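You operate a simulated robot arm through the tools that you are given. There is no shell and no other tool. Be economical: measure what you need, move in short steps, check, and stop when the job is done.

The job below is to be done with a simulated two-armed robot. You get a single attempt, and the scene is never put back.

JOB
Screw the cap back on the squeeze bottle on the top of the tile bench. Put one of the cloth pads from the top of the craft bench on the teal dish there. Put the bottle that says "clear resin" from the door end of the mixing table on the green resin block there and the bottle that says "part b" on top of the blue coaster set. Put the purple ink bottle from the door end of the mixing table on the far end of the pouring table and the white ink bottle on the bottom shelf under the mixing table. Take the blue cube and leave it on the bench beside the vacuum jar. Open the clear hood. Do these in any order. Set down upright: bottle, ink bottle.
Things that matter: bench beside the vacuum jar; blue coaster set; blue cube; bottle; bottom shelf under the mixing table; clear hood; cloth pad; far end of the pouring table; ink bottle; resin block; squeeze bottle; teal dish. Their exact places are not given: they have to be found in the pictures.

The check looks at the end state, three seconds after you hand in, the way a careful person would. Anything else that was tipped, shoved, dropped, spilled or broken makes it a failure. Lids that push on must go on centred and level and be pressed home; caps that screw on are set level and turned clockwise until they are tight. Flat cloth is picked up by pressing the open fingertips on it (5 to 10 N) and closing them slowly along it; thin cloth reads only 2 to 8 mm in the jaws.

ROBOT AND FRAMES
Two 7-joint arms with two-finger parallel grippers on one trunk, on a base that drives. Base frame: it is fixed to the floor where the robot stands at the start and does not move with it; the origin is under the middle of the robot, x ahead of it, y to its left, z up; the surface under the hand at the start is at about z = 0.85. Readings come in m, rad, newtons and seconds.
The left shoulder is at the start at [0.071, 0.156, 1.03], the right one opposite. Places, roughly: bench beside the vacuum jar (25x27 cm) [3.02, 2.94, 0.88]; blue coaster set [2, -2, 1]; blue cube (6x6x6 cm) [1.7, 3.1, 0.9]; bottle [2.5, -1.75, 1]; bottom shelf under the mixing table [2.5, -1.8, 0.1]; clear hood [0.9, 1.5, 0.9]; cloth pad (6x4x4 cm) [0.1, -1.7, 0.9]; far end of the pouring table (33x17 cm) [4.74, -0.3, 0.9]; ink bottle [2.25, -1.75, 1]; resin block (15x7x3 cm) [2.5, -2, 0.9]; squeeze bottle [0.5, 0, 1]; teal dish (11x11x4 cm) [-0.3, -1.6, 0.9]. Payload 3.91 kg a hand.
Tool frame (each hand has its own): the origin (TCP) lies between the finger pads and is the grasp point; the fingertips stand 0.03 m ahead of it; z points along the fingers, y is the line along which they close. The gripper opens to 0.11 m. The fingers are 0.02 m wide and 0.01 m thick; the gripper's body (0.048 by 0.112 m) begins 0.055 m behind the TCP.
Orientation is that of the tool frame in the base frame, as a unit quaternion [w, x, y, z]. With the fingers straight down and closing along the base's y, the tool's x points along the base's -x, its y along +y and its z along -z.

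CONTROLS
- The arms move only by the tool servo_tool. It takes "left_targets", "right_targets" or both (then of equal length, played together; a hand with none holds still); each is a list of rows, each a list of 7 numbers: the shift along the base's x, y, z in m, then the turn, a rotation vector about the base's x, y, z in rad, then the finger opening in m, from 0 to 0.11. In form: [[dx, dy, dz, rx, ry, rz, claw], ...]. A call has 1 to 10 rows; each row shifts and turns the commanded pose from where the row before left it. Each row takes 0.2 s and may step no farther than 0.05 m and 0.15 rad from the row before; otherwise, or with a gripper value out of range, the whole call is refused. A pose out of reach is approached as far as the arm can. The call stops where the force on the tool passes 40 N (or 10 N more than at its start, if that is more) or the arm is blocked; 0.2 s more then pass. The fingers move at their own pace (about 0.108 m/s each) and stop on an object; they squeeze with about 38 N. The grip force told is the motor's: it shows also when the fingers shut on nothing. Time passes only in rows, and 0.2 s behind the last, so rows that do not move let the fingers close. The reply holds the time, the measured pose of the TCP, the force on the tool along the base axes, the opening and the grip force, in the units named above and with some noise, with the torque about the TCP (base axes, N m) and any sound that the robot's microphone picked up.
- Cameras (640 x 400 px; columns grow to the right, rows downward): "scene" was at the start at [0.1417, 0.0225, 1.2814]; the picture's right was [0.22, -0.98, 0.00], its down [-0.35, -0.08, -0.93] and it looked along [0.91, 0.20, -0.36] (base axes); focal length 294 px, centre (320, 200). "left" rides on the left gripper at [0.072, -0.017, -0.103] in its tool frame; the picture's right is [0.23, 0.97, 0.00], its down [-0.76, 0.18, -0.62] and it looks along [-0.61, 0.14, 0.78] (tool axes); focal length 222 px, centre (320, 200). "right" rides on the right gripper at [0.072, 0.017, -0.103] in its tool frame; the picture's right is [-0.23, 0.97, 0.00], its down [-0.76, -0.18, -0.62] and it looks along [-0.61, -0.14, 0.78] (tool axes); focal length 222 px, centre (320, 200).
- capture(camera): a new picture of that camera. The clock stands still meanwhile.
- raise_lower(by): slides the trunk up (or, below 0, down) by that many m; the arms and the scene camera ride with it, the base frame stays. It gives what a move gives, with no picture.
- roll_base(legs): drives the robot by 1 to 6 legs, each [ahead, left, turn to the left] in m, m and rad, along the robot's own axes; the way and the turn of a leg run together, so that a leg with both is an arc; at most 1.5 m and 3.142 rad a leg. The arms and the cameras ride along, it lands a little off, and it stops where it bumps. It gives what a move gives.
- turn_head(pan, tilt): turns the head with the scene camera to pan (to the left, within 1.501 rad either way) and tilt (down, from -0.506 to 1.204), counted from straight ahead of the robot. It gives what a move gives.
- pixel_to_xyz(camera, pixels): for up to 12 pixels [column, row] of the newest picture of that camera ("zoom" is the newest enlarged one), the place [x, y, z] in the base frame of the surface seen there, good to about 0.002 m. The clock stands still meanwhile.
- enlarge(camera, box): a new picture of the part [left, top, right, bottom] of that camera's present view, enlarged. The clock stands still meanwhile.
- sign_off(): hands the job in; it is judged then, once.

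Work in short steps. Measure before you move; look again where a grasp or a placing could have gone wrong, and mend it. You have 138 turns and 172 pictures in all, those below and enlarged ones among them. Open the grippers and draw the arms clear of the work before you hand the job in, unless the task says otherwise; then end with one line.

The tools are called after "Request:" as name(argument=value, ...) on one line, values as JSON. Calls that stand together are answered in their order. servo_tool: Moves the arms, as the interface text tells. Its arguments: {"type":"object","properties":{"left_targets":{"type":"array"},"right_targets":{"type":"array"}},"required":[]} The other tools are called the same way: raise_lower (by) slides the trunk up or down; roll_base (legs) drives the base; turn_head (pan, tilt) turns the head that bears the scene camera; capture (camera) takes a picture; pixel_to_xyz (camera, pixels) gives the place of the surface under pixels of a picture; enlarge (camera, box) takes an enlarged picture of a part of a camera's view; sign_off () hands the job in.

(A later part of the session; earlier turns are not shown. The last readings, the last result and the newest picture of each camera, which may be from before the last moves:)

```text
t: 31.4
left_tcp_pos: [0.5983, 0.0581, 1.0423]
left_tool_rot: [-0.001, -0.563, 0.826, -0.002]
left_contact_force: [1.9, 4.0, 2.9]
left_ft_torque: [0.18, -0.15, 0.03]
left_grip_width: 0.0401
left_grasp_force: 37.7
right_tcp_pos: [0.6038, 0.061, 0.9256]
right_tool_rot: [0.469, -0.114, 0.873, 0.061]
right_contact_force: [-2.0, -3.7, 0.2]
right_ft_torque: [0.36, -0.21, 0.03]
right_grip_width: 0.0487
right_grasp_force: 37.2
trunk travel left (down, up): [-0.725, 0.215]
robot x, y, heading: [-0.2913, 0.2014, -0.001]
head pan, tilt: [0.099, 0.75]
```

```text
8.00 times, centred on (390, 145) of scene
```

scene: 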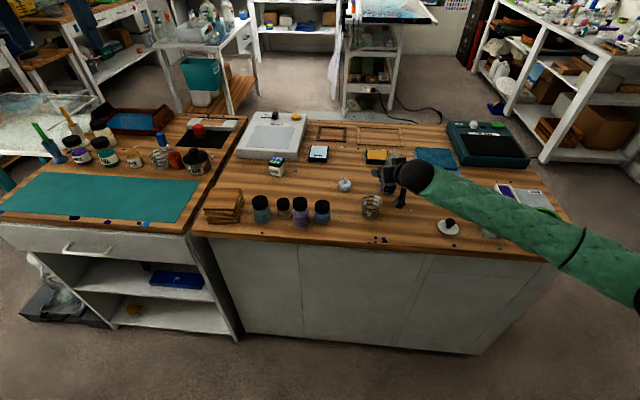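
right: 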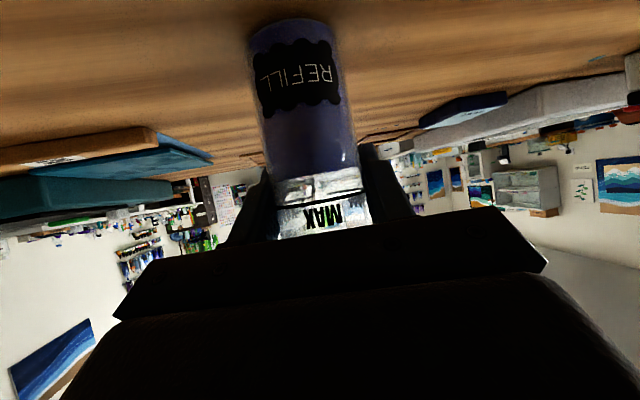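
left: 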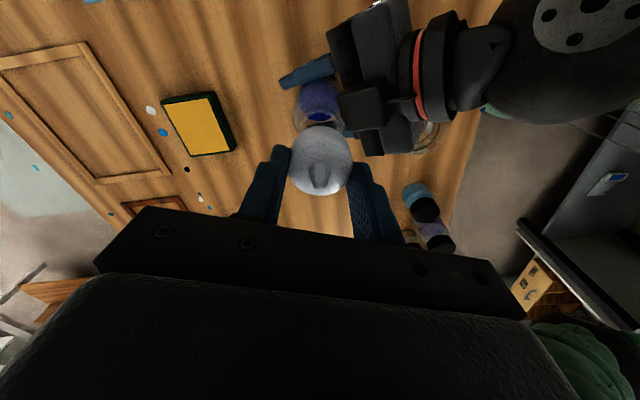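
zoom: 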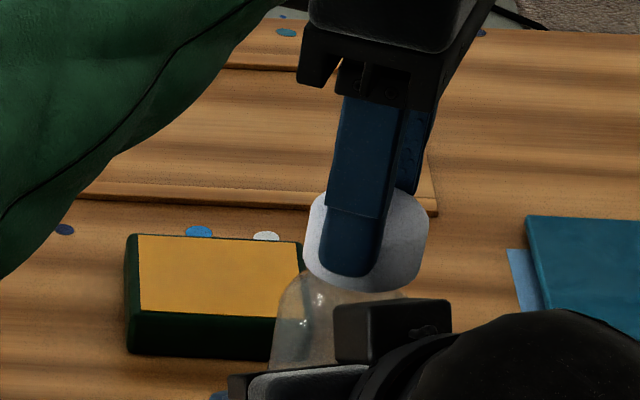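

The reaction pushes the left tool toward +y and +x, so the cap engages the neck slightly off-centre. I shift it by +2 mm y, +1 mm x and re-read.

Request:
servo_tool(left_targets=[[0.001, 0.002, 0, 0, 0, 0, 0.03], [0, 0, 0, 0, 0, 0, 0.03]])

```text
t: 32.0
left_tcp_pos: [0.5983, 0.0599, 1.0412]
left_tool_rot: [-0.002, -0.564, 0.826, -0.001]
left_contact_force: [-0.1, -0.5, -0.8]
left_ft_torque: [-0.01, 0.02, 0.01]
left_grip_width: 0.0398
left_grasp_force: 38.6
right_tcp_pos: [0.6027, 0.0626, 0.9255]
right_tool_rot: [0.469, -0.115, 0.874, 0.062]
right_contact_force: [0.5, 0.0, -0.6]
right_ft_torque: [-0.01, -0.03, 0.01]
right_grip_width: 0.0486
right_grasp_force: 38.5
trunk travel left (down, up): [-0.725, 0.215]
robot x, y, heading: [-0.2914, 0.205, -0.008]
head pan, tilt: [0.099, 0.75]
```

Lateral forces are gone. I lower further in small steps until it seats on the thread.

Request:
servo_tool(left_targets=[[0, 0, -0.002, 0, 0, 0, 0.03], [0, 0, -0.002, 0, 0, 0, 0.03], [0, 0, -0.002, 0, 0, 0, 0.03], [0, 0, 0, 0, 0, 0, 0.03]])

```text
t: 33.0
left_tcp_pos: [0.5966, 0.062, 1.0362]
left_tool_rot: [-0.002, -0.563, 0.826, 0.0]
left_contact_force: [2.8, 1.3, 6.8]
left_ft_torque: [0.0, 0.0, 0.03]
left_grip_width: 0.04
left_grasp_force: 37.9
right_tcp_pos: [0.603, 0.0622, 0.9255]
right_tool_rot: [0.47, -0.114, 0.873, 0.061]
right_contact_force: [-1.9, 0.0, -1.2]
right_ft_torque: [0.17, -0.57, 0.01]
right_grip_width: 0.0486
right_grasp_force: 37.8
trunk travel left (down, up): [-0.725, 0.215]
robot x, y, heading: [-0.2918, 0.2083, -0.001]
head pan, tilt: [0.099, 0.75]
```

Contact of about 7 N: the cap sits on the thread. I turn it clockwise 1.5 rad with slight downward feed.

Request:
servo_tool(left_targets=[[0.0005, 0, 0, 0, 0, -0.15, 0.03], [0, 0, -0.0002, 0, 0, -0.15, 0.03], [0, 0, -0.0002, 0, 0, -0.15, 0.03], [0, 0, -0.0002, 0, 0, -0.15, 0.03], [0, 0, -0.0002, 0, 0, -0.15, 0.03], [0, 0, -0.0002, 0, 0, -0.15, 0.03], [0, 0, -0.0002, 0, 0, -0.15, 0.03], [0, 0, -0.0002, 0, 0, -0.15, 0.03], [0, 0, -0.0002, 0, 0, -0.15, 0.03], [0, 0, -0.0002, 0, 0, -0.15, 0.03]])

```text
t: 35.2
left_tcp_pos: [0.5975, 0.0616, 1.0354]
left_tool_rot: [-0.002, 0.151, 0.989, 0.0]
left_contact_force: [5.2, -3.2, 8.3]
left_ft_torque: [-0.14, -0.06, 0.04]
left_grip_width: 0.04
left_grasp_force: 37.4
right_tcp_pos: [0.6041, 0.0622, 0.9253]
right_tool_rot: [0.469, -0.114, 0.874, 0.062]
right_contact_force: [-6.9, 4.5, -5.4]
right_ft_torque: [0.0, -0.61, -0.09]
right_grip_width: 0.0488
right_grasp_force: 38.1
trunk travel left (down, up): [-0.725, 0.215]
robot x, y, heading: [-0.2928, 0.2041, -0.004]
head pan, tilt: [0.099, 0.75]
```

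Torque is still small (0.04 Nm), so it turns freely; I relieve the lateral force a bit and keep turning.

Request:
servo_tool(left_targets=[[0.001, -0.0008, 0, 0, 0, -0.15, 0.03], [0, 0, -0.0002, 0, 0, -0.15, 0.03], [0, 0, -0.0002, 0, 0, -0.15, 0.03], [0, 0, -0.0002, 0, 0, -0.15, 0.03], [0, 0, -0.0002, 0, 0, -0.15, 0.03], [0, 0, -0.0002, 0, 0, -0.15, 0.03], [0, 0, -0.0002, 0, 0, -0.15, 0.03], [0, 0, -0.0002, 0, 0, -0.15, 0.03], [0, 0, -0.0002, 0, 0, -0.15, 0.03], [0, 0, -0.0002, 0, 0, -0.15, 0.03]])

```text
t: 37.4
left_tcp_pos: [0.6, 0.0603, 1.0331]
left_tool_rot: [-0.001, 0.784, 0.62, 0.001]
left_contact_force: [14.2, -5.3, 5.3]
left_ft_torque: [-0.45, -0.16, 0.14]
left_grip_width: 0.0399
left_grasp_force: 38.2
right_tcp_pos: [0.6037, 0.0631, 0.9259]
right_tool_rot: [0.469, -0.115, 0.873, 0.063]
right_contact_force: [-15.8, 6.4, -3.3]
right_ft_torque: [-0.16, -1.43, -0.22]
right_grip_width: 0.0487
right_grasp_force: 38.0
trunk travel left (down, up): [-0.725, 0.215]
robot x, y, heading: [-0.2893, 0.2066, -0.003]
head pan, tilt: [0.099, 0.75]
```

It screwed down 2 mm further (z 1.0331) with growing side load from an off-axis grip. I relieve the load, then release and rewind the wrist.

Request:
servo_tool(left_targets=[[0.0015, -0.0005, 0, 0, 0, 0, 0.03], [0.0005, 0, 0, 0, 0, 0, 0.03]])

Request:
servo_tool(left_targets=[[0, 0, 0, 0, 0, 0, 0.05], [0, 0, 0, 0, 0, 0, 0.06], [0, 0, 0.005, 0, 0, 0.15, 0.06], [0, 0, 0, 0, 0, 0.15, 0.06], [0, 0, 0, 0, 0, 0.15, 0.06], [0, 0, 0, 0, 0, 0.15, 0.06], [0, 0, 0, 0, 0, 0.15, 0.06], [0, 0, 0, 0, 0, 0.15, 0.06], [0, 0, 0, 0, 0, 0.15, 0.06], [0, 0, 0, 0, 0, 0.15, 0.06]])

Request:
capture(camera="left")

Request:
enlarge(camera="scene", box=[350, 120, 430, 170])

```text
t: 38.0
left_tcp_pos: [0.6002, 0.0589, 1.0337]
left_tool_rot: [-0.002, 0.784, 0.621, 0.0]
left_contact_force: [-6.8, -1.1, 8.6]
left_ft_torque: [-0.48, 0.68, 0.0]
left_grip_width: 0.0401
left_grasp_force: 37.8
right_tcp_pos: [0.6046, 0.0611, 0.9258]
right_tool_rot: [0.469, -0.113, 0.874, 0.061]
right_contact_force: [6.6, 2.8, -8.5]
right_ft_torque: [0.37, 0.03, 0.01]
right_grip_width: 0.0488
right_grasp_force: 37.7
trunk travel left (down, up): [-0.725, 0.215]
robot x, y, heading: [-0.2894, 0.2051, -0.003]
head pan, tilt: [0.099, 0.75]
```

```text
t: 40.2
left_tcp_pos: [0.5992, 0.0582, 1.0352]
left_tool_rot: [-0.002, 0.295, 0.955, 0.0]
left_contact_force: [0.2, -0.4, 0.3]
left_ft_torque: [-0.01, -0.02, 0.01]
left_grip_width: 0.0599
left_grasp_force: 0.0
right_tcp_pos: [0.6048, 0.0632, 0.9266]
right_tool_rot: [0.47, -0.115, 0.873, 0.062]
right_contact_force: [0.3, 0.2, -2.5]
right_ft_torque: [0.01, -0.03, 0.0]
right_grip_width: 0.0488
right_grasp_force: 37.7
trunk travel left (down, up): [-0.725, 0.215]
robot x, y, heading: [-0.2896, 0.2025, -0.004]
head pan, tilt: [0.099, 0.75]
```

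```text
143 pictures are left
```

left: 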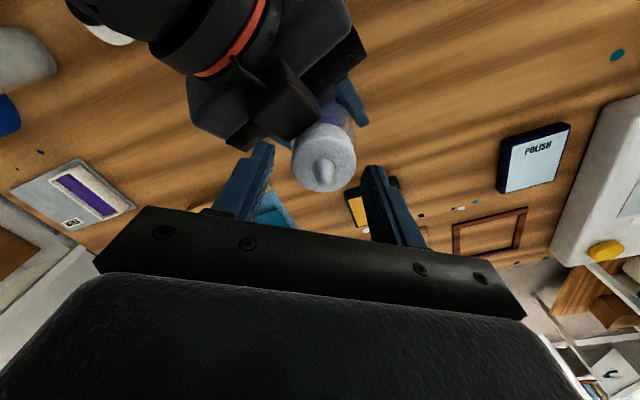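

```text
8.00 times, centred on (390, 145) of scene
```

zoom: 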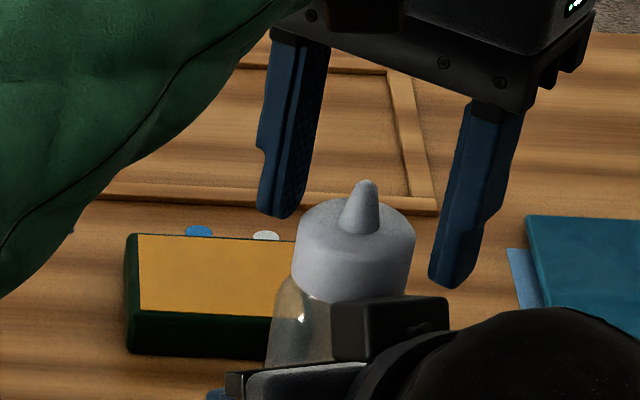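

The cap sits level on the neck. I measure its centre to re-centre the left grip.

Request:
pixel_to_xyz(camera="zoom", pixels=[[366, 183], [366, 220], [296, 240], [413, 245], [325, 205], [405, 215], [320, 290], [350, 303]])

Request:
pixel_to_xyz(camera="left", pixels=[[325, 178], [292, 158], [355, 165], [322, 192], [322, 150]])

```text
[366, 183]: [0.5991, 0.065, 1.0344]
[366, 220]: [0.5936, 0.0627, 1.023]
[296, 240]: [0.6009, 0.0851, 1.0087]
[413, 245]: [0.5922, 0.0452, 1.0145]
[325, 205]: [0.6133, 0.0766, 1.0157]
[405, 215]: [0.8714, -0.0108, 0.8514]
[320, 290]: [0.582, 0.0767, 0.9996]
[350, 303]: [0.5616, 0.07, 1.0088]
```

```text
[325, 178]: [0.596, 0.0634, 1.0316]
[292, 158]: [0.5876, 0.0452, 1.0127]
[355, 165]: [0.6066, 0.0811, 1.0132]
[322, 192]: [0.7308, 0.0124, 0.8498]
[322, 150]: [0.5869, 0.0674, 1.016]
```

Cap centre ≈ (0.5985, 0.0645), top 1.016. I rewind to +1.2 rad, re-centre the hand, and grip again.

Request:
servo_tool(left_targets=[[-0.0005, 0.003, 0, 0, 0, 0.15, 0.06], [0, 0.0028, 0, 0, 0, 0.15, 0.06], [0, 0, 0, 0, 0, 0.15, 0.06], [0, 0, 0, 0, 0, 0.15, 0.06], [0, 0, 0, 0, 0, 0.15, 0.06], [0, 0, 0, 0, 0, 0.15, 0.06], [0, 0, 0, 0, 0, 0.15, 0.06], [0, 0, 0, 0, 0, 0.15, 0.06], [0, 0, 0, 0, 0, 0.15, 0.06], [0, 0, 0, 0, 0, 0.15, 0.06]])

Request:
servo_tool(left_targets=[[0, 0, -0.002, 0, 0, 0.15, 0.06], [0, 0, 0, 0, 0, 0.15, 0.06], [0, 0, 0, 0, 0, 0, 0.05], [0, 0, 0, 0, 0, 0, 0.042], [0, 0, 0, 0, 0, 0, 0.03], [0, 0, 0, 0, 0, 0, 0.03]])

```text
t: 42.4
left_tcp_pos: [0.6001, 0.0652, 1.0364]
left_tool_rot: [-0.002, -0.434, 0.901, -0.002]
left_contact_force: [0.0, 0.6, -0.3]
left_ft_torque: [0.0, 0.04, 0.02]
left_grip_width: 0.0602
left_grasp_force: 0.0
right_tcp_pos: [0.6033, 0.0631, 0.9251]
right_tool_rot: [0.47, -0.113, 0.873, 0.06]
right_contact_force: [0.0, -0.3, -3.4]
right_ft_torque: [0.01, 0.0, -0.01]
right_grip_width: 0.0485
right_grasp_force: 38.0
trunk travel left (down, up): [-0.725, 0.215]
robot x, y, heading: [-0.2891, 0.201, -0.005]
head pan, tilt: [0.099, 0.75]
```

```text
t: 43.8
left_tcp_pos: [0.6012, 0.0663, 1.0354]
left_tool_rot: [-0.001, -0.563, 0.826, -0.001]
left_contact_force: [22.8, -5.6, -1.9]
left_ft_torque: [-0.37, -0.92, 0.09]
left_grip_width: 0.0403
left_grasp_force: 37.9
right_tcp_pos: [0.6032, 0.0631, 0.9249]
right_tool_rot: [0.469, -0.114, 0.874, 0.062]
right_contact_force: [-23.1, 4.3, -0.1]
right_ft_torque: [-0.16, -1.64, -0.04]
right_grip_width: 0.0488
right_grasp_force: 37.4
trunk travel left (down, up): [-0.725, 0.215]
robot x, y, heading: [-0.2944, 0.204, -0.004]
head pan, tilt: [0.099, 0.75]
```

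The grip pulls 23 N in x (about 2 mm off), so I shift the command +2.2 mm x and then turn clockwise.

Request:
servo_tool(left_targets=[[0.0022, -0.0005, 0, 0, 0, 0, 0.03], [0, 0, -0.0002, 0, 0, -0.15, 0.03], [0, 0, -0.0002, 0, 0, -0.15, 0.03], [0, 0, -0.0002, 0, 0, -0.15, 0.03], [0, 0, -0.0002, 0, 0, -0.15, 0.03], [0, 0, -0.0001, 0, 0, -0.15, 0.03], [0, 0, -0.0001, 0, 0, -0.15, 0.03]])

```text
t: 45.4
left_tcp_pos: [0.6019, 0.065, 1.0333]
left_tool_rot: [-0.002, -0.147, 0.989, -0.001]
left_contact_force: [12.6, -25.1, 2.7]
left_ft_torque: [-1.2, -0.24, 0.15]
left_grip_width: 0.0402
left_grasp_force: 37.8
right_tcp_pos: [0.603, 0.0646, 0.9255]
right_tool_rot: [0.469, -0.115, 0.874, 0.062]
right_contact_force: [-11.5, 25.9, -5.1]
right_ft_torque: [-1.55, -1.02, -0.19]
right_grip_width: 0.0489
right_grasp_force: 38.1
trunk travel left (down, up): [-0.725, 0.215]
robot x, y, heading: [-0.2884, 0.2001, -0.003]
head pan, tilt: [0.099, 0.75]
```

Side load −25 N in y now, as the grip offset rotates with the hand. I correct −2.3 mm y and +1.2 mm x and continue in a short burst.

Request:
servo_tool(left_targets=[[0.0012, -0.0023, 0, 0, 0, 0, 0.03], [0.0001, -0.0002, -0.0001, 0, 0, -0.15, 0.03], [0.0001, -0.0002, -0.0001, 0, 0, -0.15, 0.03], [0.0001, -0.0002, -0.0001, 0, 0, -0.15, 0.03], [0.0001, -0.0002, -0.0001, 0, 0, -0.15, 0.03]])

```text
t: 46.6
left_tcp_pos: [0.6055, 0.0618, 1.0349]
left_tool_rot: [-0.002, 0.152, 0.988, -0.001]
left_contact_force: [-5.9, -21.7, 12.1]
left_ft_torque: [-1.02, 0.33, 0.11]
left_grip_width: 0.0402
left_grasp_force: 38.2
right_tcp_pos: [0.6042, 0.0625, 0.9257]
right_tool_rot: [0.47, -0.114, 0.873, 0.061]
right_contact_force: [8.0, 22.4, -11.1]
right_ft_torque: [-1.2, 0.15, -0.12]
right_grip_width: 0.0491
right_grasp_force: 38.1
trunk travel left (down, up): [-0.725, 0.215]
robot x, y, heading: [-0.2943, 0.2017, -0.0]
head pan, tilt: [0.099, 0.75]
```

I relieve again (−2 mm y, −0.5 mm x, +0.8 mm z) and look at how the cap sits.

Request:
servo_tool(left_targets=[[-0.0005, -0.002, 0.0008, 0, 0, 0, 0.03], [0, 0, 0, 0, 0, 0, 0.03]])

Request:
enlarge(camera="scene", box=[350, 120, 430, 170])

Request:
capture(camera="left")

```text
t: 47.2
left_tcp_pos: [0.6047, 0.0618, 1.0338]
left_tool_rot: [-0.002, 0.15, 0.989, 0.0]
left_contact_force: [1.3, -6.8, 5.7]
left_ft_torque: [-0.32, -0.06, 0.06]
left_grip_width: 0.0405
left_grasp_force: 38.3
right_tcp_pos: [0.6048, 0.0618, 0.9248]
right_tool_rot: [0.469, -0.113, 0.874, 0.06]
right_contact_force: [-1.9, 8.1, -6.7]
right_ft_torque: [-0.34, -0.22, -0.01]
right_grip_width: 0.049
right_grasp_force: 38.0
trunk travel left (down, up): [-0.725, 0.215]
robot x, y, heading: [-0.289, 0.2019, -0.003]
head pan, tilt: [0.099, 0.75]
```

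```text
8.00 times, centred on (390, 145) of scene
```

zoom: 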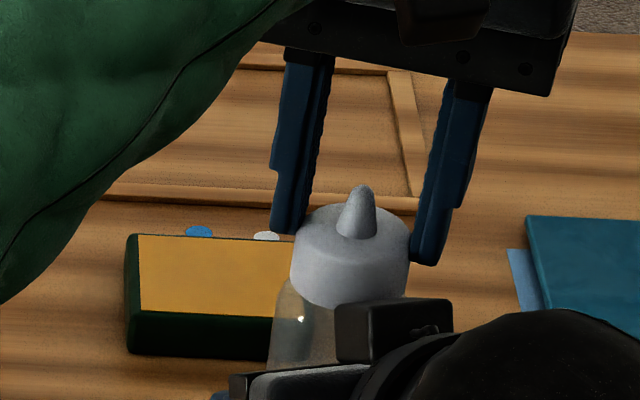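

```text
140 pictures are left
```

left: 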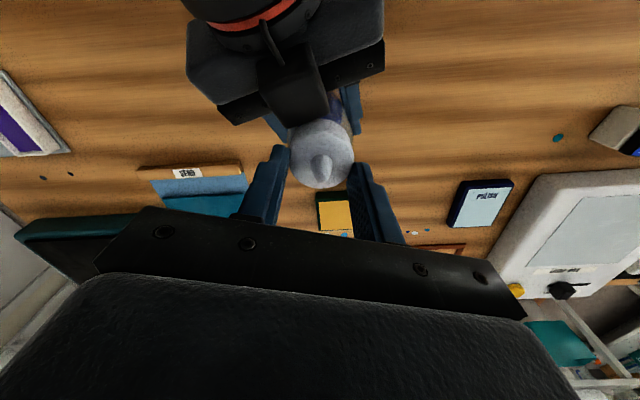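

The hand is gripping the cap off-centre (TCP x≈0.605 vs cap ≈0.598). I open, move −6 mm in x, and grip again.

Request:
servo_tool(left_targets=[[0, 0, 0, 0, 0, 0, 0.055], [0, 0, 0, 0, 0, 0, 0.055], [0, 0, 0, 0, 0, 0, 0.055]])

Request:
enlarge(camera="scene", box=[350, 120, 430, 170])

Request:
pixel_to_xyz(camera="zoom", pixels=[[361, 187], [293, 240], [406, 245], [330, 205], [350, 290], [325, 300], [340, 255], [390, 260]])

```text
t: 48.0
left_tcp_pos: [0.6043, 0.0607, 1.0339]
left_tool_rot: [-0.002, 0.15, 0.989, 0.0]
left_contact_force: [-0.9, -0.2, 0.4]
left_ft_torque: [0.0, 0.0, 0.01]
left_grip_width: 0.055
left_grasp_force: 0.0
right_tcp_pos: [0.6042, 0.0628, 0.9252]
right_tool_rot: [0.47, -0.114, 0.873, 0.061]
right_contact_force: [0.8, -0.1, -1.5]
right_ft_torque: [0.01, -0.04, -0.02]
right_grip_width: 0.0486
right_grasp_force: 37.8
trunk travel left (down, up): [-0.725, 0.215]
robot x, y, heading: [-0.2903, 0.203, -0.004]
head pan, tilt: [0.099, 0.75]
```

```text
8.00 times, centred on (390, 145) of scene
```

zoom: 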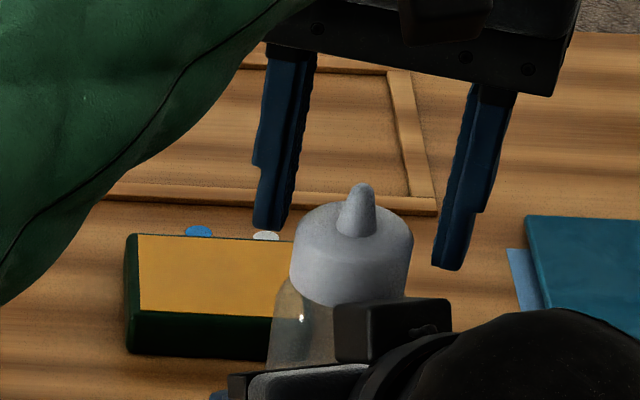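

```text
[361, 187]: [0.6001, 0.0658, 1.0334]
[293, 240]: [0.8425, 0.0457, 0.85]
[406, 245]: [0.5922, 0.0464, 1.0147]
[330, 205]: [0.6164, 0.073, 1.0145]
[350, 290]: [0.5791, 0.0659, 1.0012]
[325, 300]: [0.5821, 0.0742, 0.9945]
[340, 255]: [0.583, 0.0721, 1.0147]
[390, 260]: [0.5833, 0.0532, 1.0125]
```

Cap centre ≈ (0.599, 0.0655), now about 1 mm lower. I re-centre (−5, +4.5 mm), re-grip and turn, reading forces.

Request:
servo_tool(left_targets=[[-0.005, 0.0045, -0.002, 0, 0, 0, 0.055], [0, 0, 0, 0, 0, 0, 0.045], [0, 0, 0, 0, 0, 0, 0.03], [0, 0, 0, 0, 0, 0, 0.03], [0, 0, -0.0001, 0, 0, -0.15, 0.03], [0, 0, -0.0001, 0, 0, -0.15, 0.03]])

```text
t: 49.4
left_tcp_pos: [0.5985, 0.0639, 1.0324]
left_tool_rot: [-0.001, 0.298, 0.955, 0.0]
left_contact_force: [-2.8, -10.0, -0.9]
left_ft_torque: [-0.75, -0.28, 0.0]
left_grip_width: 0.0403
left_grasp_force: 38.5
right_tcp_pos: [0.6046, 0.0617, 0.9259]
right_tool_rot: [0.469, -0.114, 0.874, 0.061]
right_contact_force: [2.6, 9.0, -1.2]
right_ft_torque: [-0.15, 0.55, 0.01]
right_grip_width: 0.0486
right_grasp_force: 37.6
trunk travel left (down, up): [-0.725, 0.215]
robot x, y, heading: [-0.292, 0.2065, -0.007]
head pan, tilt: [0.099, 0.75]
```

Loads are modest now. I keep turning 1.35 rad more, with −1 mm y relief.

Request:
servo_tool(left_targets=[[0, -0.001, 0, 0, 0, -0.15, 0.03], [0, 0, -0.0001, 0, 0, -0.15, 0.03], [0, 0, -0.0001, 0, 0, -0.15, 0.03], [0, 0, -0.0001, 0, 0, -0.15, 0.03], [0, 0, -0.0001, 0, 0, -0.15, 0.03], [0, 0, -0.0001, 0, 0, -0.15, 0.03], [0, 0, -0.0001, 0, 0, -0.15, 0.03], [0, 0, -0.0001, 0, 0, -0.15, 0.03], [0, 0, -0.0001, 0, 0, -0.15, 0.03]])

```text
t: 51.4
left_tcp_pos: [0.6009, 0.0655, 1.0316]
left_tool_rot: [0.0, 0.829, 0.56, 0.001]
left_contact_force: [21.0, 4.5, 4.0]
left_ft_torque: [-0.2, -0.69, 0.48]
left_grip_width: 0.0412
left_grasp_force: 37.7
right_tcp_pos: [0.604, 0.0634, 0.9252]
right_tool_rot: [0.47, -0.114, 0.873, 0.061]
right_contact_force: [-20.9, -5.0, -6.8]
right_ft_torque: [0.71, -1.55, -0.43]
right_grip_width: 0.0488
right_grasp_force: 37.8
trunk travel left (down, up): [-0.725, 0.215]
robot x, y, heading: [-0.2927, 0.2052, -0.005]
head pan, tilt: [0.099, 0.75]
```

Torque has risen to 0.48 Nm, so it is tightening. I relieve x by 2 mm and turn further to see whether it is tight.

Request:
servo_tool(left_targets=[[0.002, 0.0004, 0, 0, 0, 0, 0.03], [0, 0, 0, 0, 0, -0.1, 0.03], [0, 0, 0, 0, 0, -0.1, 0.03]])

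Request:
enlarge(camera="scene", box=[350, 120, 430, 170])

Request:
capture(camera="right")

```text
t: 52.2
left_tcp_pos: [0.6014, 0.0652, 1.0302]
left_tool_rot: [-0.001, 0.88, 0.475, 0.002]
left_contact_force: [20.0, 4.2, 1.5]
left_ft_torque: [0.13, -0.52, 1.07]
left_grip_width: 0.0409
left_grasp_force: 37.8
right_tcp_pos: [0.6036, 0.0627, 0.9254]
right_tool_rot: [0.469, -0.114, 0.874, 0.061]
right_contact_force: [-20.4, -3.5, -4.4]
right_ft_torque: [0.35, -1.55, -1.01]
right_grip_width: 0.049
right_grasp_force: 38.3
trunk travel left (down, up): [-0.725, 0.215]
robot x, y, heading: [-0.2898, 0.2042, -0.002]
head pan, tilt: [0.099, 0.75]
```

```text
8.00 times, centred on (390, 145) of scene
```

zoom: 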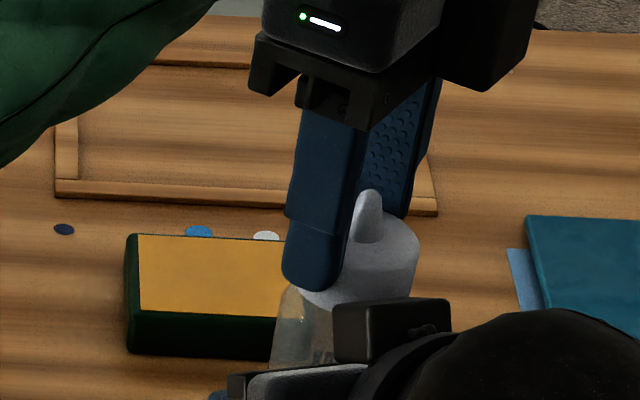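

```text
137 pictures are left
```

right: 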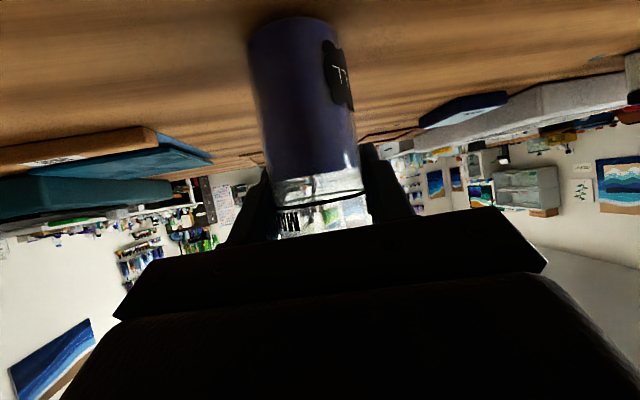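

Torque reached 1.07 Nm and the bottle began slipping round in the right grip (label moved), so the cap is tight. I release the cap and raise the left hand to inspect.

Request:
servo_tool(left_targets=[[0, 0, 0, 0, 0, 0.05, 0.03], [0, 0, 0, 0, 0, 0, 0.07], [0, 0, 0, 0, 0, 0, 0.07], [0, 0, 0.04, 0, 0, 0, 0.07], [0, 0, 0.05, 0, 0, 0, 0.07], [0, 0.02, 0.05, 0, 0, 0.1, 0.07], [0, 0.05, 0, 0, 0, 0.15, 0.07], [0, 0.05, 0, 0, 0, 0.15, 0.07], [0, 0.05, 0, 0, 0, 0.15, 0.07]])

Request:
enlarge(camera="scene", box=[350, 120, 430, 170])

```text
refused: row 6 steps farther than a row can; nothing moved
```

```text
8.00 times, centred on (390, 145) of scene
```

zoom: 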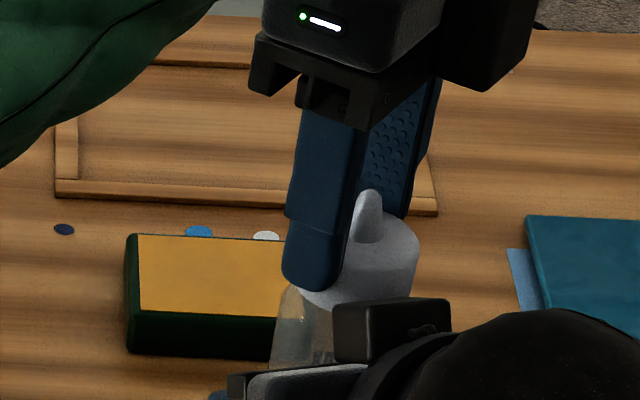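

Step 6 was too long; I resend it with smaller steps.

Request:
servo_tool(left_targets=[[0, 0, 0, 0, 0, 0, 0.07], [0, 0, 0, 0, 0, 0, 0.07], [0, 0, 0.04, 0, 0, 0, 0.07], [0, 0, 0.045, 0, 0, 0, 0.07], [0, 0, 0.045, 0, 0, 0.14, 0.07], [0, 0.045, 0, 0, 0, 0.14, 0.07], [0, 0.045, 0, 0, 0, 0.14, 0.07], [0, 0.045, 0, 0, 0, 0.14, 0.07]])

Request:
enlarge(camera="scene", box=[350, 120, 430, 170])

Request:
pixel_to_xyz(camera="zoom", pixels=[[365, 195], [298, 250], [413, 255], [330, 213], [340, 262], [390, 265], [315, 300]])

```text
t: 54.0
left_tcp_pos: [0.604, 0.2004, 1.165]
left_tool_rot: [0.0, 0.715, 0.699, 0.001]
left_contact_force: [1.0, 0.2, 0.0]
left_ft_torque: [-0.02, 0.01, -0.04]
left_grip_width: 0.07
left_grasp_force: 0.0
right_tcp_pos: [0.6039, 0.0638, 0.9256]
right_tool_rot: [0.47, -0.113, 0.873, 0.06]
right_contact_force: [-0.4, -0.1, -1.9]
right_ft_torque: [-0.05, 0.04, 0.04]
right_grip_width: 0.0489
right_grasp_force: 37.7
trunk travel left (down, up): [-0.725, 0.215]
robot x, y, heading: [-0.2898, 0.2036, -0.005]
head pan, tilt: [0.099, 0.75]
```

```text
8.00 times, centred on (390, 145) of scene
```

zoom: 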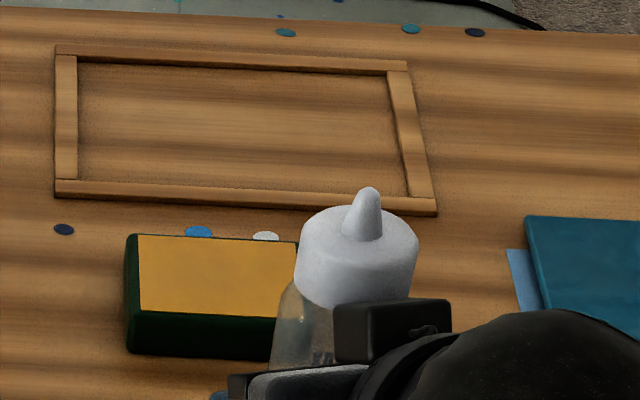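

```text
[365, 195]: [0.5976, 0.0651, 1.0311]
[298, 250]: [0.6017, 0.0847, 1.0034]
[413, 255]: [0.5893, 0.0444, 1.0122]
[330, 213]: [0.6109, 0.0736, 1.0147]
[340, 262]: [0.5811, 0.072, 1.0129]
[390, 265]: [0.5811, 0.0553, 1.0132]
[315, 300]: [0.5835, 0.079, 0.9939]
```

The cap is level and lower (top ≈1.013). I open the right hand and back it out along its approach line.

Request:
servo_tool(right_targets=[[0, 0, 0, 0, 0, 0, 0.06], [0, 0, 0, 0, 0, 0, 0.09], [0, 0, 0, 0, 0, 0, 0.09], [-0.0207, -0.0053, 0.0117, 0, 0, 0, 0.09], [-0.0207, -0.0053, 0.0117, 0, 0, 0, 0.09], [-0.0207, -0.0053, 0.0117, 0, 0, 0, 0.09], [-0.0207, -0.0053, 0.0117, 0, 0, 0, 0.09], [-0.0207, -0.0053, 0.0117, 0, 0, 0, 0.09], [-0.0207, -0.0053, 0.0117, 0, 0, 0, 0.09], [0, 0, 0.045, 0, 0, 0, 0.09]])

Request:
servo_tool(right_targets=[[-0.02, -0.01, 0.04, 0, 0.12, -0.03, 0.09], [-0.02, -0.01, 0.04, 0, 0.12, -0.03, 0.09], [-0.02, -0.01, 0.04, 0, 0.12, -0.03, 0.09], [0, -0.01, 0.04, 0, 0.12, -0.03, 0.09], [0, -0.01, 0, 0, 0.12, -0.03, 0.09], [0, -0.01, 0, 0, 0.12, -0.03, 0.09], [0, -0.01, 0, 0, 0.12, -0.03, 0.09], [0, -0.01, 0, 0, 0.12, -0.04, 0.09]], left_targets=[[-0.02, 0.04, 0, 0, 0, 0.15, 0.09], [-0.02, 0.04, 0, 0, 0, 0.15, 0.09], [-0.02, 0.04, 0, 0, 0, 0.15, 0.09], [-0.02, 0.04, 0, 0, 0, 0.15, 0.09], [-0.02, 0.03, 0, 0, 0, 0.15, 0.09], [-0.02, 0.03, 0, 0, 0, 0.15, 0.09], [0, 0, 0, 0, 0, 0.15, 0.09], [0, 0, 0, 0, 0, 0.15, 0.09]])

Request:
capture(camera="scene")

```text
t: 56.2
left_tcp_pos: [0.6043, 0.2016, 1.1657]
left_tool_rot: [-0.001, 0.715, 0.7, 0.002]
left_contact_force: [0.7, -0.3, 0.1]
left_ft_torque: [0.03, -0.02, 0.01]
left_grip_width: 0.07
left_grasp_force: 0.0
right_tcp_pos: [0.4779, 0.0288, 1.042]
right_tool_rot: [0.47, -0.115, 0.873, 0.061]
right_contact_force: [-0.2, 0.0, 0.2]
right_ft_torque: [0.0, 0.03, -0.02]
right_grip_width: 0.0901
right_grasp_force: 0.0
trunk travel left (down, up): [-0.725, 0.215]
robot x, y, heading: [-0.2917, 0.2029, -0.004]
head pan, tilt: [0.099, 0.75]
```

```text
t: 58.0
left_tcp_pos: [0.4815, 0.4201, 1.1637]
left_tool_rot: [-0.002, 0.193, 0.981, 0.001]
left_contact_force: [0.2, 0.8, -0.9]
left_ft_torque: [-0.06, 0.03, 0.0]
left_grip_width: 0.0899
left_grasp_force: 0.2
right_tcp_pos: [0.4191, -0.0525, 1.1995]
right_tool_rot: [0.016, 0.034, 0.998, 0.051]
right_contact_force: [0.4, -0.2, 0.0]
right_ft_torque: [-0.01, 0.01, 0.01]
right_grip_width: 0.09
right_grasp_force: 0.0
trunk travel left (down, up): [-0.725, 0.215]
robot x, y, heading: [-0.2908, 0.2051, -0.004]
head pan, tilt: [0.099, 0.75]
```

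```text
134 pictures are left
```

scene: 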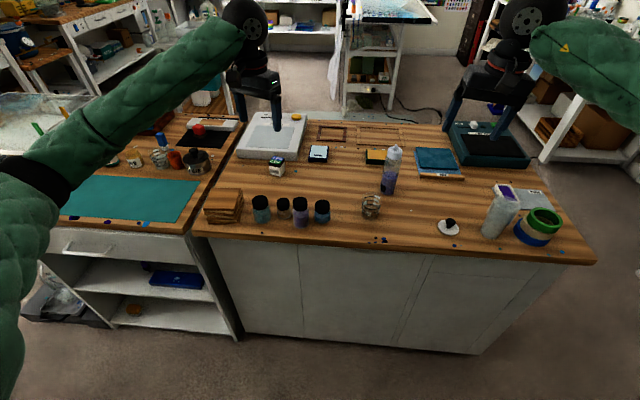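

The bottle stands capped and nothing else moved. Next I look left toward the clear hood at about (0.9, 1.5).

Request:
turn_head(pan=0.8, tilt=0.4)

Request:
capture(camera="scene")

```text
t: 59.1
left_tcp_pos: [0.4814, 0.4191, 1.1636]
left_tool_rot: [-0.002, 0.195, 0.981, 0.0]
left_contact_force: [-0.3, 0.7, 0.0]
left_ft_torque: [0.03, -0.03, -0.01]
left_grip_width: 0.09
left_grasp_force: 0.0
right_tcp_pos: [0.4193, -0.0513, 1.2]
right_tool_rot: [0.019, 0.033, 0.998, 0.052]
right_contact_force: [0.0, 0.9, 0.6]
right_ft_torque: [0.02, 0.01, 0.02]
right_grip_width: 0.09
right_grasp_force: 0.0
trunk travel left (down, up): [-0.725, 0.215]
robot x, y, heading: [-0.2933, 0.2024, -0.003]
head pan, tilt: [0.799, 0.4]
```

```text
133 pictures are left
```

scene: 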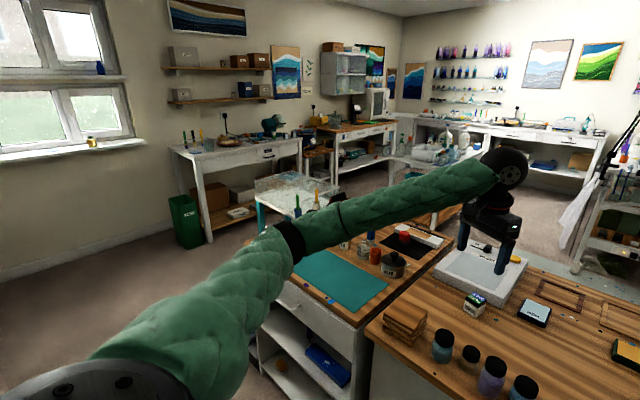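

The clear box at about (295,188) looks like the hood on its own table. I enlarge it and measure its corners.

Request:
enlarge(camera="scene", box=[220, 150, 380, 250])

Request:
pixel_to_xyz(camera="scene", pixels=[[255, 180], [258, 198], [285, 210], [305, 175], [338, 188], [260, 225], [300, 180], [290, 290], [335, 215], [200, 160], [250, 250], [240, 300]])

```text
4.00 times, centred on (300, 200) of scene
```

zoom: 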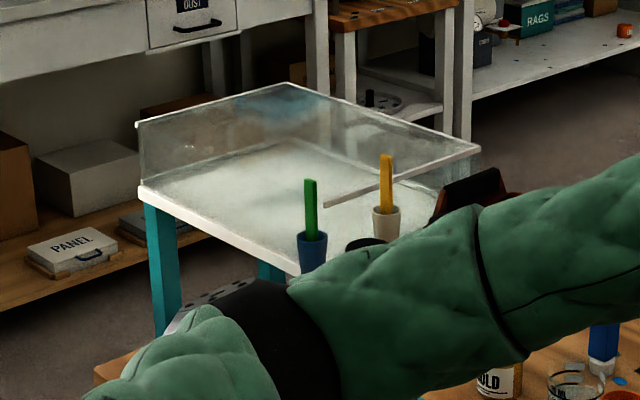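

```text
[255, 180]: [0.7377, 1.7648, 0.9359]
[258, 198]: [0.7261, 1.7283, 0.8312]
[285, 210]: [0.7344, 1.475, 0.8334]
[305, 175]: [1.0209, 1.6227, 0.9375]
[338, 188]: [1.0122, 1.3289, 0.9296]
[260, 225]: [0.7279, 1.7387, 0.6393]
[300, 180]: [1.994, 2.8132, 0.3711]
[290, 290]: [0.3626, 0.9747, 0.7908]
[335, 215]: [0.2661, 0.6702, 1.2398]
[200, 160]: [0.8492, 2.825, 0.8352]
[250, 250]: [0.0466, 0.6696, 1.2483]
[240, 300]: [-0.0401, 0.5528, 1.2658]
```

The hood is a clear box on a teal-legged table (front x≈0.73, y≈1.33–1.76, top ≈0.937). I drive 1.3 m left to stand before it; the hands at z≥1.16 pass above everything.

Request:
roll_base(legs=[[0, 1.3, 0]])

Request:
turn_head(pan=0.0, tilt=0.45)

Request:
capture(camera="scene")

```text
t: 65.4
left_tcp_pos: [0.4793, 1.6692, 1.1635]
left_tool_rot: [-0.002, 0.191, 0.982, -0.001]
left_contact_force: [-0.3, -0.5, 0.4]
left_ft_torque: [0.0, 0.0, -0.01]
left_grip_width: 0.0901
left_grasp_force: 0.1
right_tcp_pos: [0.4215, 1.1974, 1.1997]
right_tool_rot: [0.017, 0.028, 0.998, 0.052]
right_contact_force: [-0.6, 0.1, -0.3]
right_ft_torque: [0.04, 0.03, 0.01]
right_grip_width: 0.0896
right_grasp_force: 0.0
trunk travel left (down, up): [-0.725, 0.215]
robot x, y, heading: [-0.2899, 1.4462, 0.003]
head pan, tilt: [0.799, 0.4]
```

```text
t: 66.5
left_tcp_pos: [0.4795, 1.6702, 1.1635]
left_tool_rot: [-0.002, 0.191, 0.982, 0.0]
left_contact_force: [0.2, -0.7, -0.4]
left_ft_torque: [0.0, -0.02, 0.02]
left_grip_width: 0.0899
left_grasp_force: 0.0
right_tcp_pos: [0.421, 1.1978, 1.1986]
right_tool_rot: [0.017, 0.029, 0.998, 0.052]
right_contact_force: [0.6, 0.2, 0.2]
right_ft_torque: [0.0, 0.03, 0.0]
right_grip_width: 0.09
right_grasp_force: 0.1
trunk travel left (down, up): [-0.725, 0.215]
robot x, y, heading: [-0.2879, 1.4489, 0.001]
head pan, tilt: [0.0, 0.45]
```

```text
131 pictures are left
```

scene: 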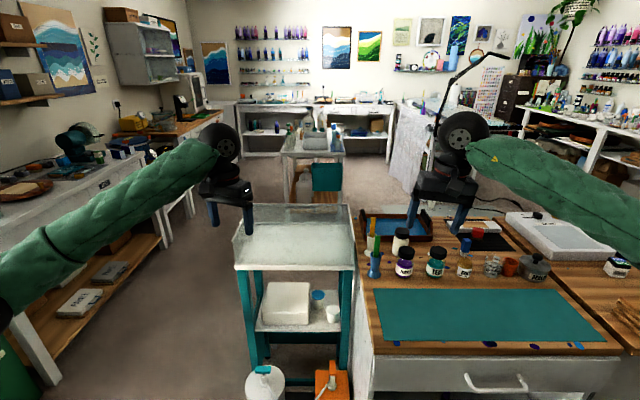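

Request:
enlarge(camera="scene", box=[220, 190, 364, 280])

Request:
pixel_to_xyz(camera="zoom", pixels=[[75, 330], [565, 345], [75, 350], [60, 230], [595, 235], [165, 75], [565, 75], [330, 200], [75, 120], [330, 345], [330, 75], [590, 330]])

```text
4.44 times, centred on (292, 235) of scene
```

zoom: 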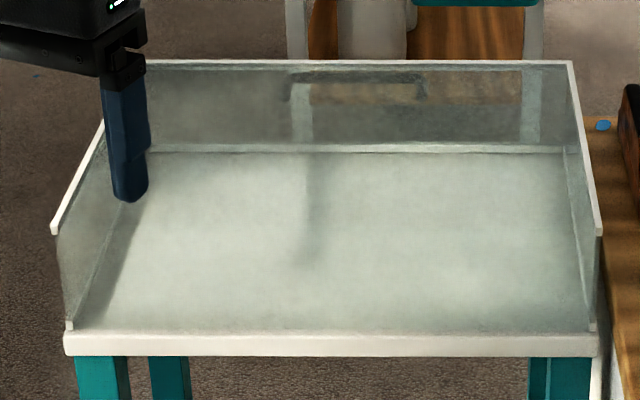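

```text
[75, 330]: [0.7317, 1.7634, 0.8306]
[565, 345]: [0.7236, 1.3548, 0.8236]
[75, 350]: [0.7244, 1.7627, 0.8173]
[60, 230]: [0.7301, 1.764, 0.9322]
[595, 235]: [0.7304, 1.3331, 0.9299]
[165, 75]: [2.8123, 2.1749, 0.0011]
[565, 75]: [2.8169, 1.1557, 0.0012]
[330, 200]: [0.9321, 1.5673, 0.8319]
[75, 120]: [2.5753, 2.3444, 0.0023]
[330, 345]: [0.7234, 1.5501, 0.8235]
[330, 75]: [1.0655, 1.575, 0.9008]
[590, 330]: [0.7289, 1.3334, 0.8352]
```

The far wall shows something handle-like at zoom (285–425, 75–100). I look with the left wrist camera for a better view.

Request:
capture(camera="left")

Request:
enlarge(camera="scene", box=[270, 196, 334, 236])

```text
129 pictures are left
```

left: 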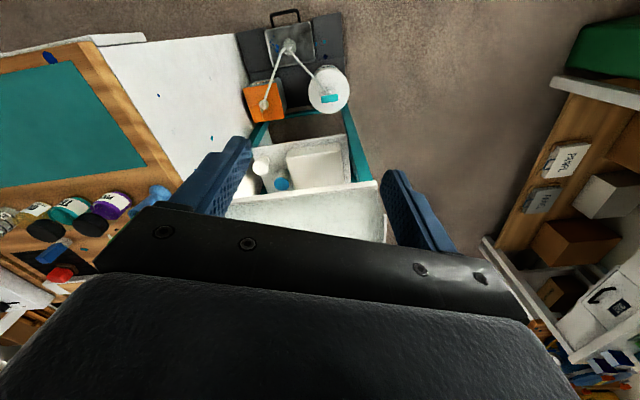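

```text
10.00 times, centred on (302, 216) of scene
```

zoom: 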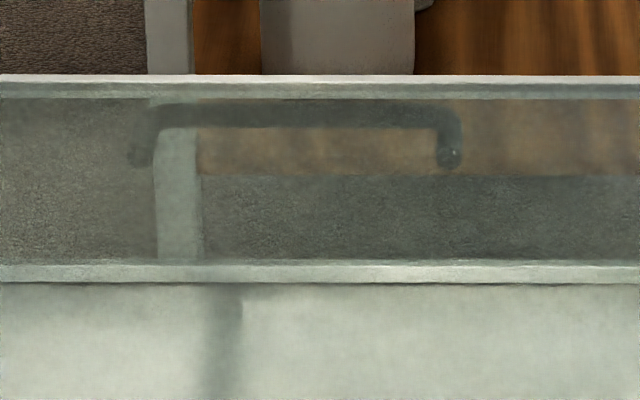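

A dark U-handle shows through the far wall. I measure the handle, the far wall and the floor/trolley beyond to plan an approach.

Request:
pixel_to_xyz(camera="zoom", pixels=[[140, 155], [450, 155], [300, 112], [300, 82], [300, 90], [300, 272], [300, 215], [180, 230], [100, 200]])

Request:
pixel_to_xyz(camera="scene", pixels=[[290, 190], [345, 190], [320, 150], [300, 195], [250, 170], [360, 205], [395, 190], [220, 140], [310, 170], [285, 150], [200, 230], [270, 190]])

```text
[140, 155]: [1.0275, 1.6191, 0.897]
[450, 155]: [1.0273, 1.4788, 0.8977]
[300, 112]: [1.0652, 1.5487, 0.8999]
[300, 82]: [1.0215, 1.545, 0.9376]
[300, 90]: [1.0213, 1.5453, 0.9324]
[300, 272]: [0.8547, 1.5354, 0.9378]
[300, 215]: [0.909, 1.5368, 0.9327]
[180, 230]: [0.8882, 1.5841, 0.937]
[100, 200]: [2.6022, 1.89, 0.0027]
```

```text
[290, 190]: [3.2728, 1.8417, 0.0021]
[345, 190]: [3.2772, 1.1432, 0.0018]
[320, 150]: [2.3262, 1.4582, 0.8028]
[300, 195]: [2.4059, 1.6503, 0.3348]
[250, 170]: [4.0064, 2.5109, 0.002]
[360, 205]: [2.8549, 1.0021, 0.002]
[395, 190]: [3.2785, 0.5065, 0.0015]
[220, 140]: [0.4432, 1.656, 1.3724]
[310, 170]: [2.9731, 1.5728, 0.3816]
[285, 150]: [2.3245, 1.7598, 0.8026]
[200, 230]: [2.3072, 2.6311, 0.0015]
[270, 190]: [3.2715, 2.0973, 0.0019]
```

The hinge tabs are at the near bottom corners (x≈0.73), and the handle bar is on the far wall at (1.065, 1.48–1.62, 0.90), so the hood opens from the +x side. I raise the trunk, drive round the table and face it from x≈1.75.

Request:
raise_lower(by=0.2)

Request:
roll_base(legs=[[0, 0.8, 0], [1.1, 0, 0], [1.0, 0, 0]])

Request:
capture(camera="scene")

```text
t: 68.7
left_tcp_pos: [0.4811, 1.6682, 1.3633]
left_tool_rot: [-0.002, 0.191, 0.982, 0.0]
left_contact_force: [0.1, -0.2, -0.1]
left_ft_torque: [-0.04, -0.02, 0.0]
left_grip_width: 0.0901
left_grasp_force: 0.0
right_tcp_pos: [0.4207, 1.1975, 1.3991]
right_tool_rot: [0.018, 0.029, 0.998, 0.052]
right_contact_force: [-0.4, 0.0, 1.2]
right_ft_torque: [0.0, 0.0, -0.03]
right_grip_width: 0.0901
right_grasp_force: 0.0
trunk travel left (down, up): [-0.925, 0.015]
robot x, y, heading: [-0.2867, 1.4476, 0.008]
head pan, tilt: [0.0, 0.45]
```

```text
t: 83.1
left_tcp_pos: [2.5876, 2.4877, 1.3641]
left_tool_rot: [-0.002, 0.192, 0.981, 0.0]
left_contact_force: [0.5, -0.4, 0.1]
left_ft_torque: [-0.01, 0.03, 0.02]
left_grip_width: 0.0899
left_grasp_force: 0.1
right_tcp_pos: [2.5283, 2.017, 1.4003]
right_tool_rot: [0.019, 0.03, 0.998, 0.052]
right_contact_force: [-0.3, -0.3, 0.3]
right_ft_torque: [-0.02, -0.01, 0.04]
right_grip_width: 0.09
right_grasp_force: 0.0
trunk travel left (down, up): [-0.925, 0.015]
robot x, y, heading: [1.818, 2.2705, 0.001]
head pan, tilt: [0.0, 0.45]
```

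```text
127 pictures are left
```

scene: 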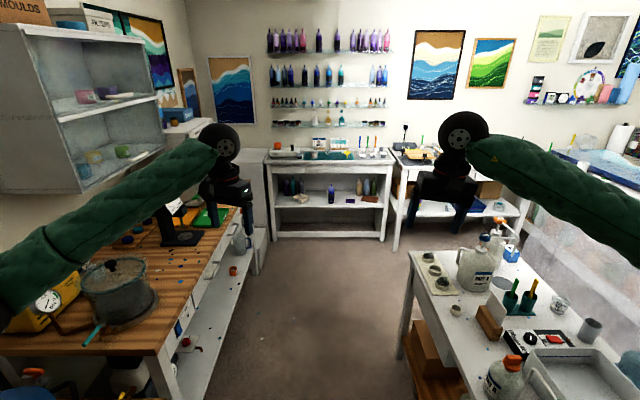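

The vacuum jar is visible at (115,290) on the wooden bench, so I'm close to the cube job. I turn the head left to find the blue cube.

Request:
turn_head(pan=1.4, tilt=0.6)

Request:
capture(camera="scene")

Request:
turn_head(pan=0.6, tilt=0.6)

Request:
capture(camera="scene")

```text
t: 84.6
left_tcp_pos: [2.5884, 2.4883, 1.3628]
left_tool_rot: [-0.002, 0.192, 0.981, 0.0]
left_contact_force: [0.7, -0.3, -0.3]
left_ft_torque: [-0.01, -0.02, 0.01]
left_grip_width: 0.09
left_grasp_force: 0.0
right_tcp_pos: [2.5265, 2.0156, 1.4008]
right_tool_rot: [0.017, 0.031, 0.998, 0.052]
right_contact_force: [-0.7, 0.3, 0.9]
right_ft_torque: [0.04, 0.0, -0.02]
right_grip_width: 0.0902
right_grasp_force: 0.1
trunk travel left (down, up): [-0.925, 0.015]
robot x, y, heading: [1.8174, 2.2675, 0.002]
head pan, tilt: [1.4, 0.6]
```

```text
126 pictures are left
```

scene: 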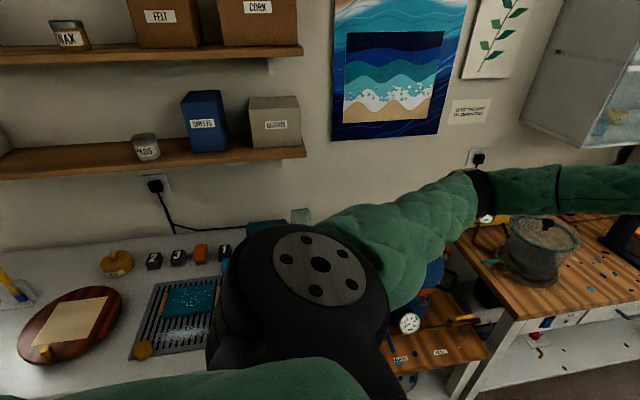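

```text
t: 85.8
left_tcp_pos: [2.5883, 2.4881, 1.363]
left_tool_rot: [-0.002, 0.193, 0.981, 0.0]
left_contact_force: [-0.2, -0.3, -0.6]
left_ft_torque: [0.01, 0.0, -0.02]
left_grip_width: 0.09
left_grasp_force: 0.0
right_tcp_pos: [2.5278, 2.0165, 1.3986]
right_tool_rot: [0.018, 0.031, 0.998, 0.052]
right_contact_force: [-0.2, 0.5, 0.4]
right_ft_torque: [0.0, -0.01, -0.02]
right_grip_width: 0.09
right_grasp_force: 0.1
trunk travel left (down, up): [-0.925, 0.015]
robot x, y, heading: [1.8181, 2.2672, 0.008]
head pan, tilt: [0.6, 0.6]
```

```text
125 pictures are left
```

scene: 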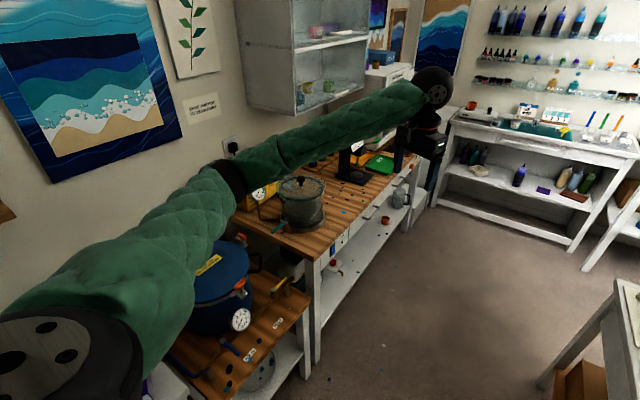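

The cube is hidden behind the left arm. I turn the base to face the wall bench (+y), hands still high, and look again.

Request:
roll_base(legs=[[0, -0.1, 0], [0, 0, 1.57]])

Request:
turn_head(pan=0.0, tilt=0.65)

Request:
capture(camera="scene")

```text
t: 90.8
left_tcp_pos: [1.5792, 2.9345, 1.3632]
left_tool_rot: [-0.001, -0.57, 0.822, -0.001]
left_contact_force: [0.3, 0.4, 0.1]
left_ft_torque: [0.04, 0.01, -0.01]
left_grip_width: 0.09
left_grasp_force: 0.1
right_tcp_pos: [2.0511, 2.887, 1.4004]
right_tool_rot: [-0.025, -0.694, 0.718, 0.049]
right_contact_force: [0.4, -0.2, 0.4]
right_ft_torque: [0.0, 0.0, 0.0]
right_grip_width: 0.0899
right_grasp_force: 0.0
trunk travel left (down, up): [-0.925, 0.015]
robot x, y, heading: [1.8168, 2.1695, 1.597]
head pan, tilt: [0.6, 0.6]
```

```text
t: 91.8
left_tcp_pos: [1.578, 2.9325, 1.3632]
left_tool_rot: [-0.002, -0.57, 0.822, -0.001]
left_contact_force: [0.2, -0.3, 0.4]
left_ft_torque: [-0.01, -0.01, 0.01]
left_grip_width: 0.09
left_grasp_force: 0.0
right_tcp_pos: [2.0509, 2.8865, 1.4002]
right_tool_rot: [-0.025, -0.694, 0.718, 0.048]
right_contact_force: [-0.2, 0.7, -0.3]
right_ft_torque: [0.03, -0.03, 0.03]
right_grip_width: 0.09
right_grasp_force: 0.2
trunk travel left (down, up): [-0.925, 0.015]
robot x, y, heading: [1.8183, 2.1684, 1.599]
head pan, tilt: [0.0, 0.649]
```

```text
124 pictures are left
```

scene: 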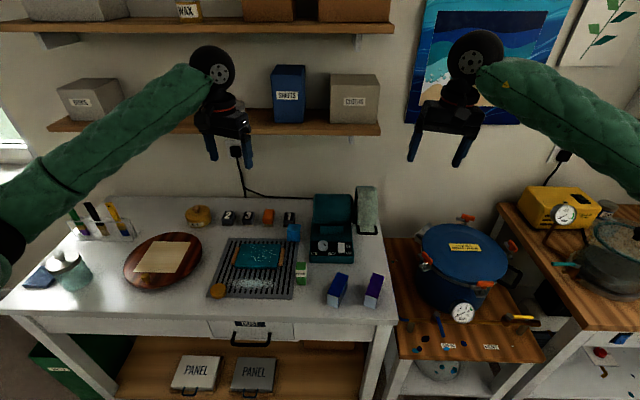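

I see a small blue cube at about (294,232) and blue/purple boxes at (340,290) and (375,290). I enlarge and measure.

Request:
enlarge(camera="scene", box=[200, 195, 400, 320])

Request:
pixel_to_xyz(camera="scene", pixels=[[294, 228], [294, 237], [341, 280], [335, 298], [376, 280], [374, 298], [465, 247], [600, 260], [555, 205], [610, 245], [480, 350], [560, 300]])

```text
3.20 times, centred on (300, 258) of scene
```

zoom: 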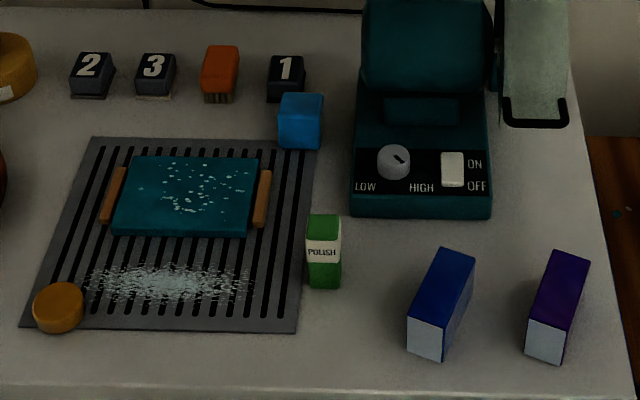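

```text
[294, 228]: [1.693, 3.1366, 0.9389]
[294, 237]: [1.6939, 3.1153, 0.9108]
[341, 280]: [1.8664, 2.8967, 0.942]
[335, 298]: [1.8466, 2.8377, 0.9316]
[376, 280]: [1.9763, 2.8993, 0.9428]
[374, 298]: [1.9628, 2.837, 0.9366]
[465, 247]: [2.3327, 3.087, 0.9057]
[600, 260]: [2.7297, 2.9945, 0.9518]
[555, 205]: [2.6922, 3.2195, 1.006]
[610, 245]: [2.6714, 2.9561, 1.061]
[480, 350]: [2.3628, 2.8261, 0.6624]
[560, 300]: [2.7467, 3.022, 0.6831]
```

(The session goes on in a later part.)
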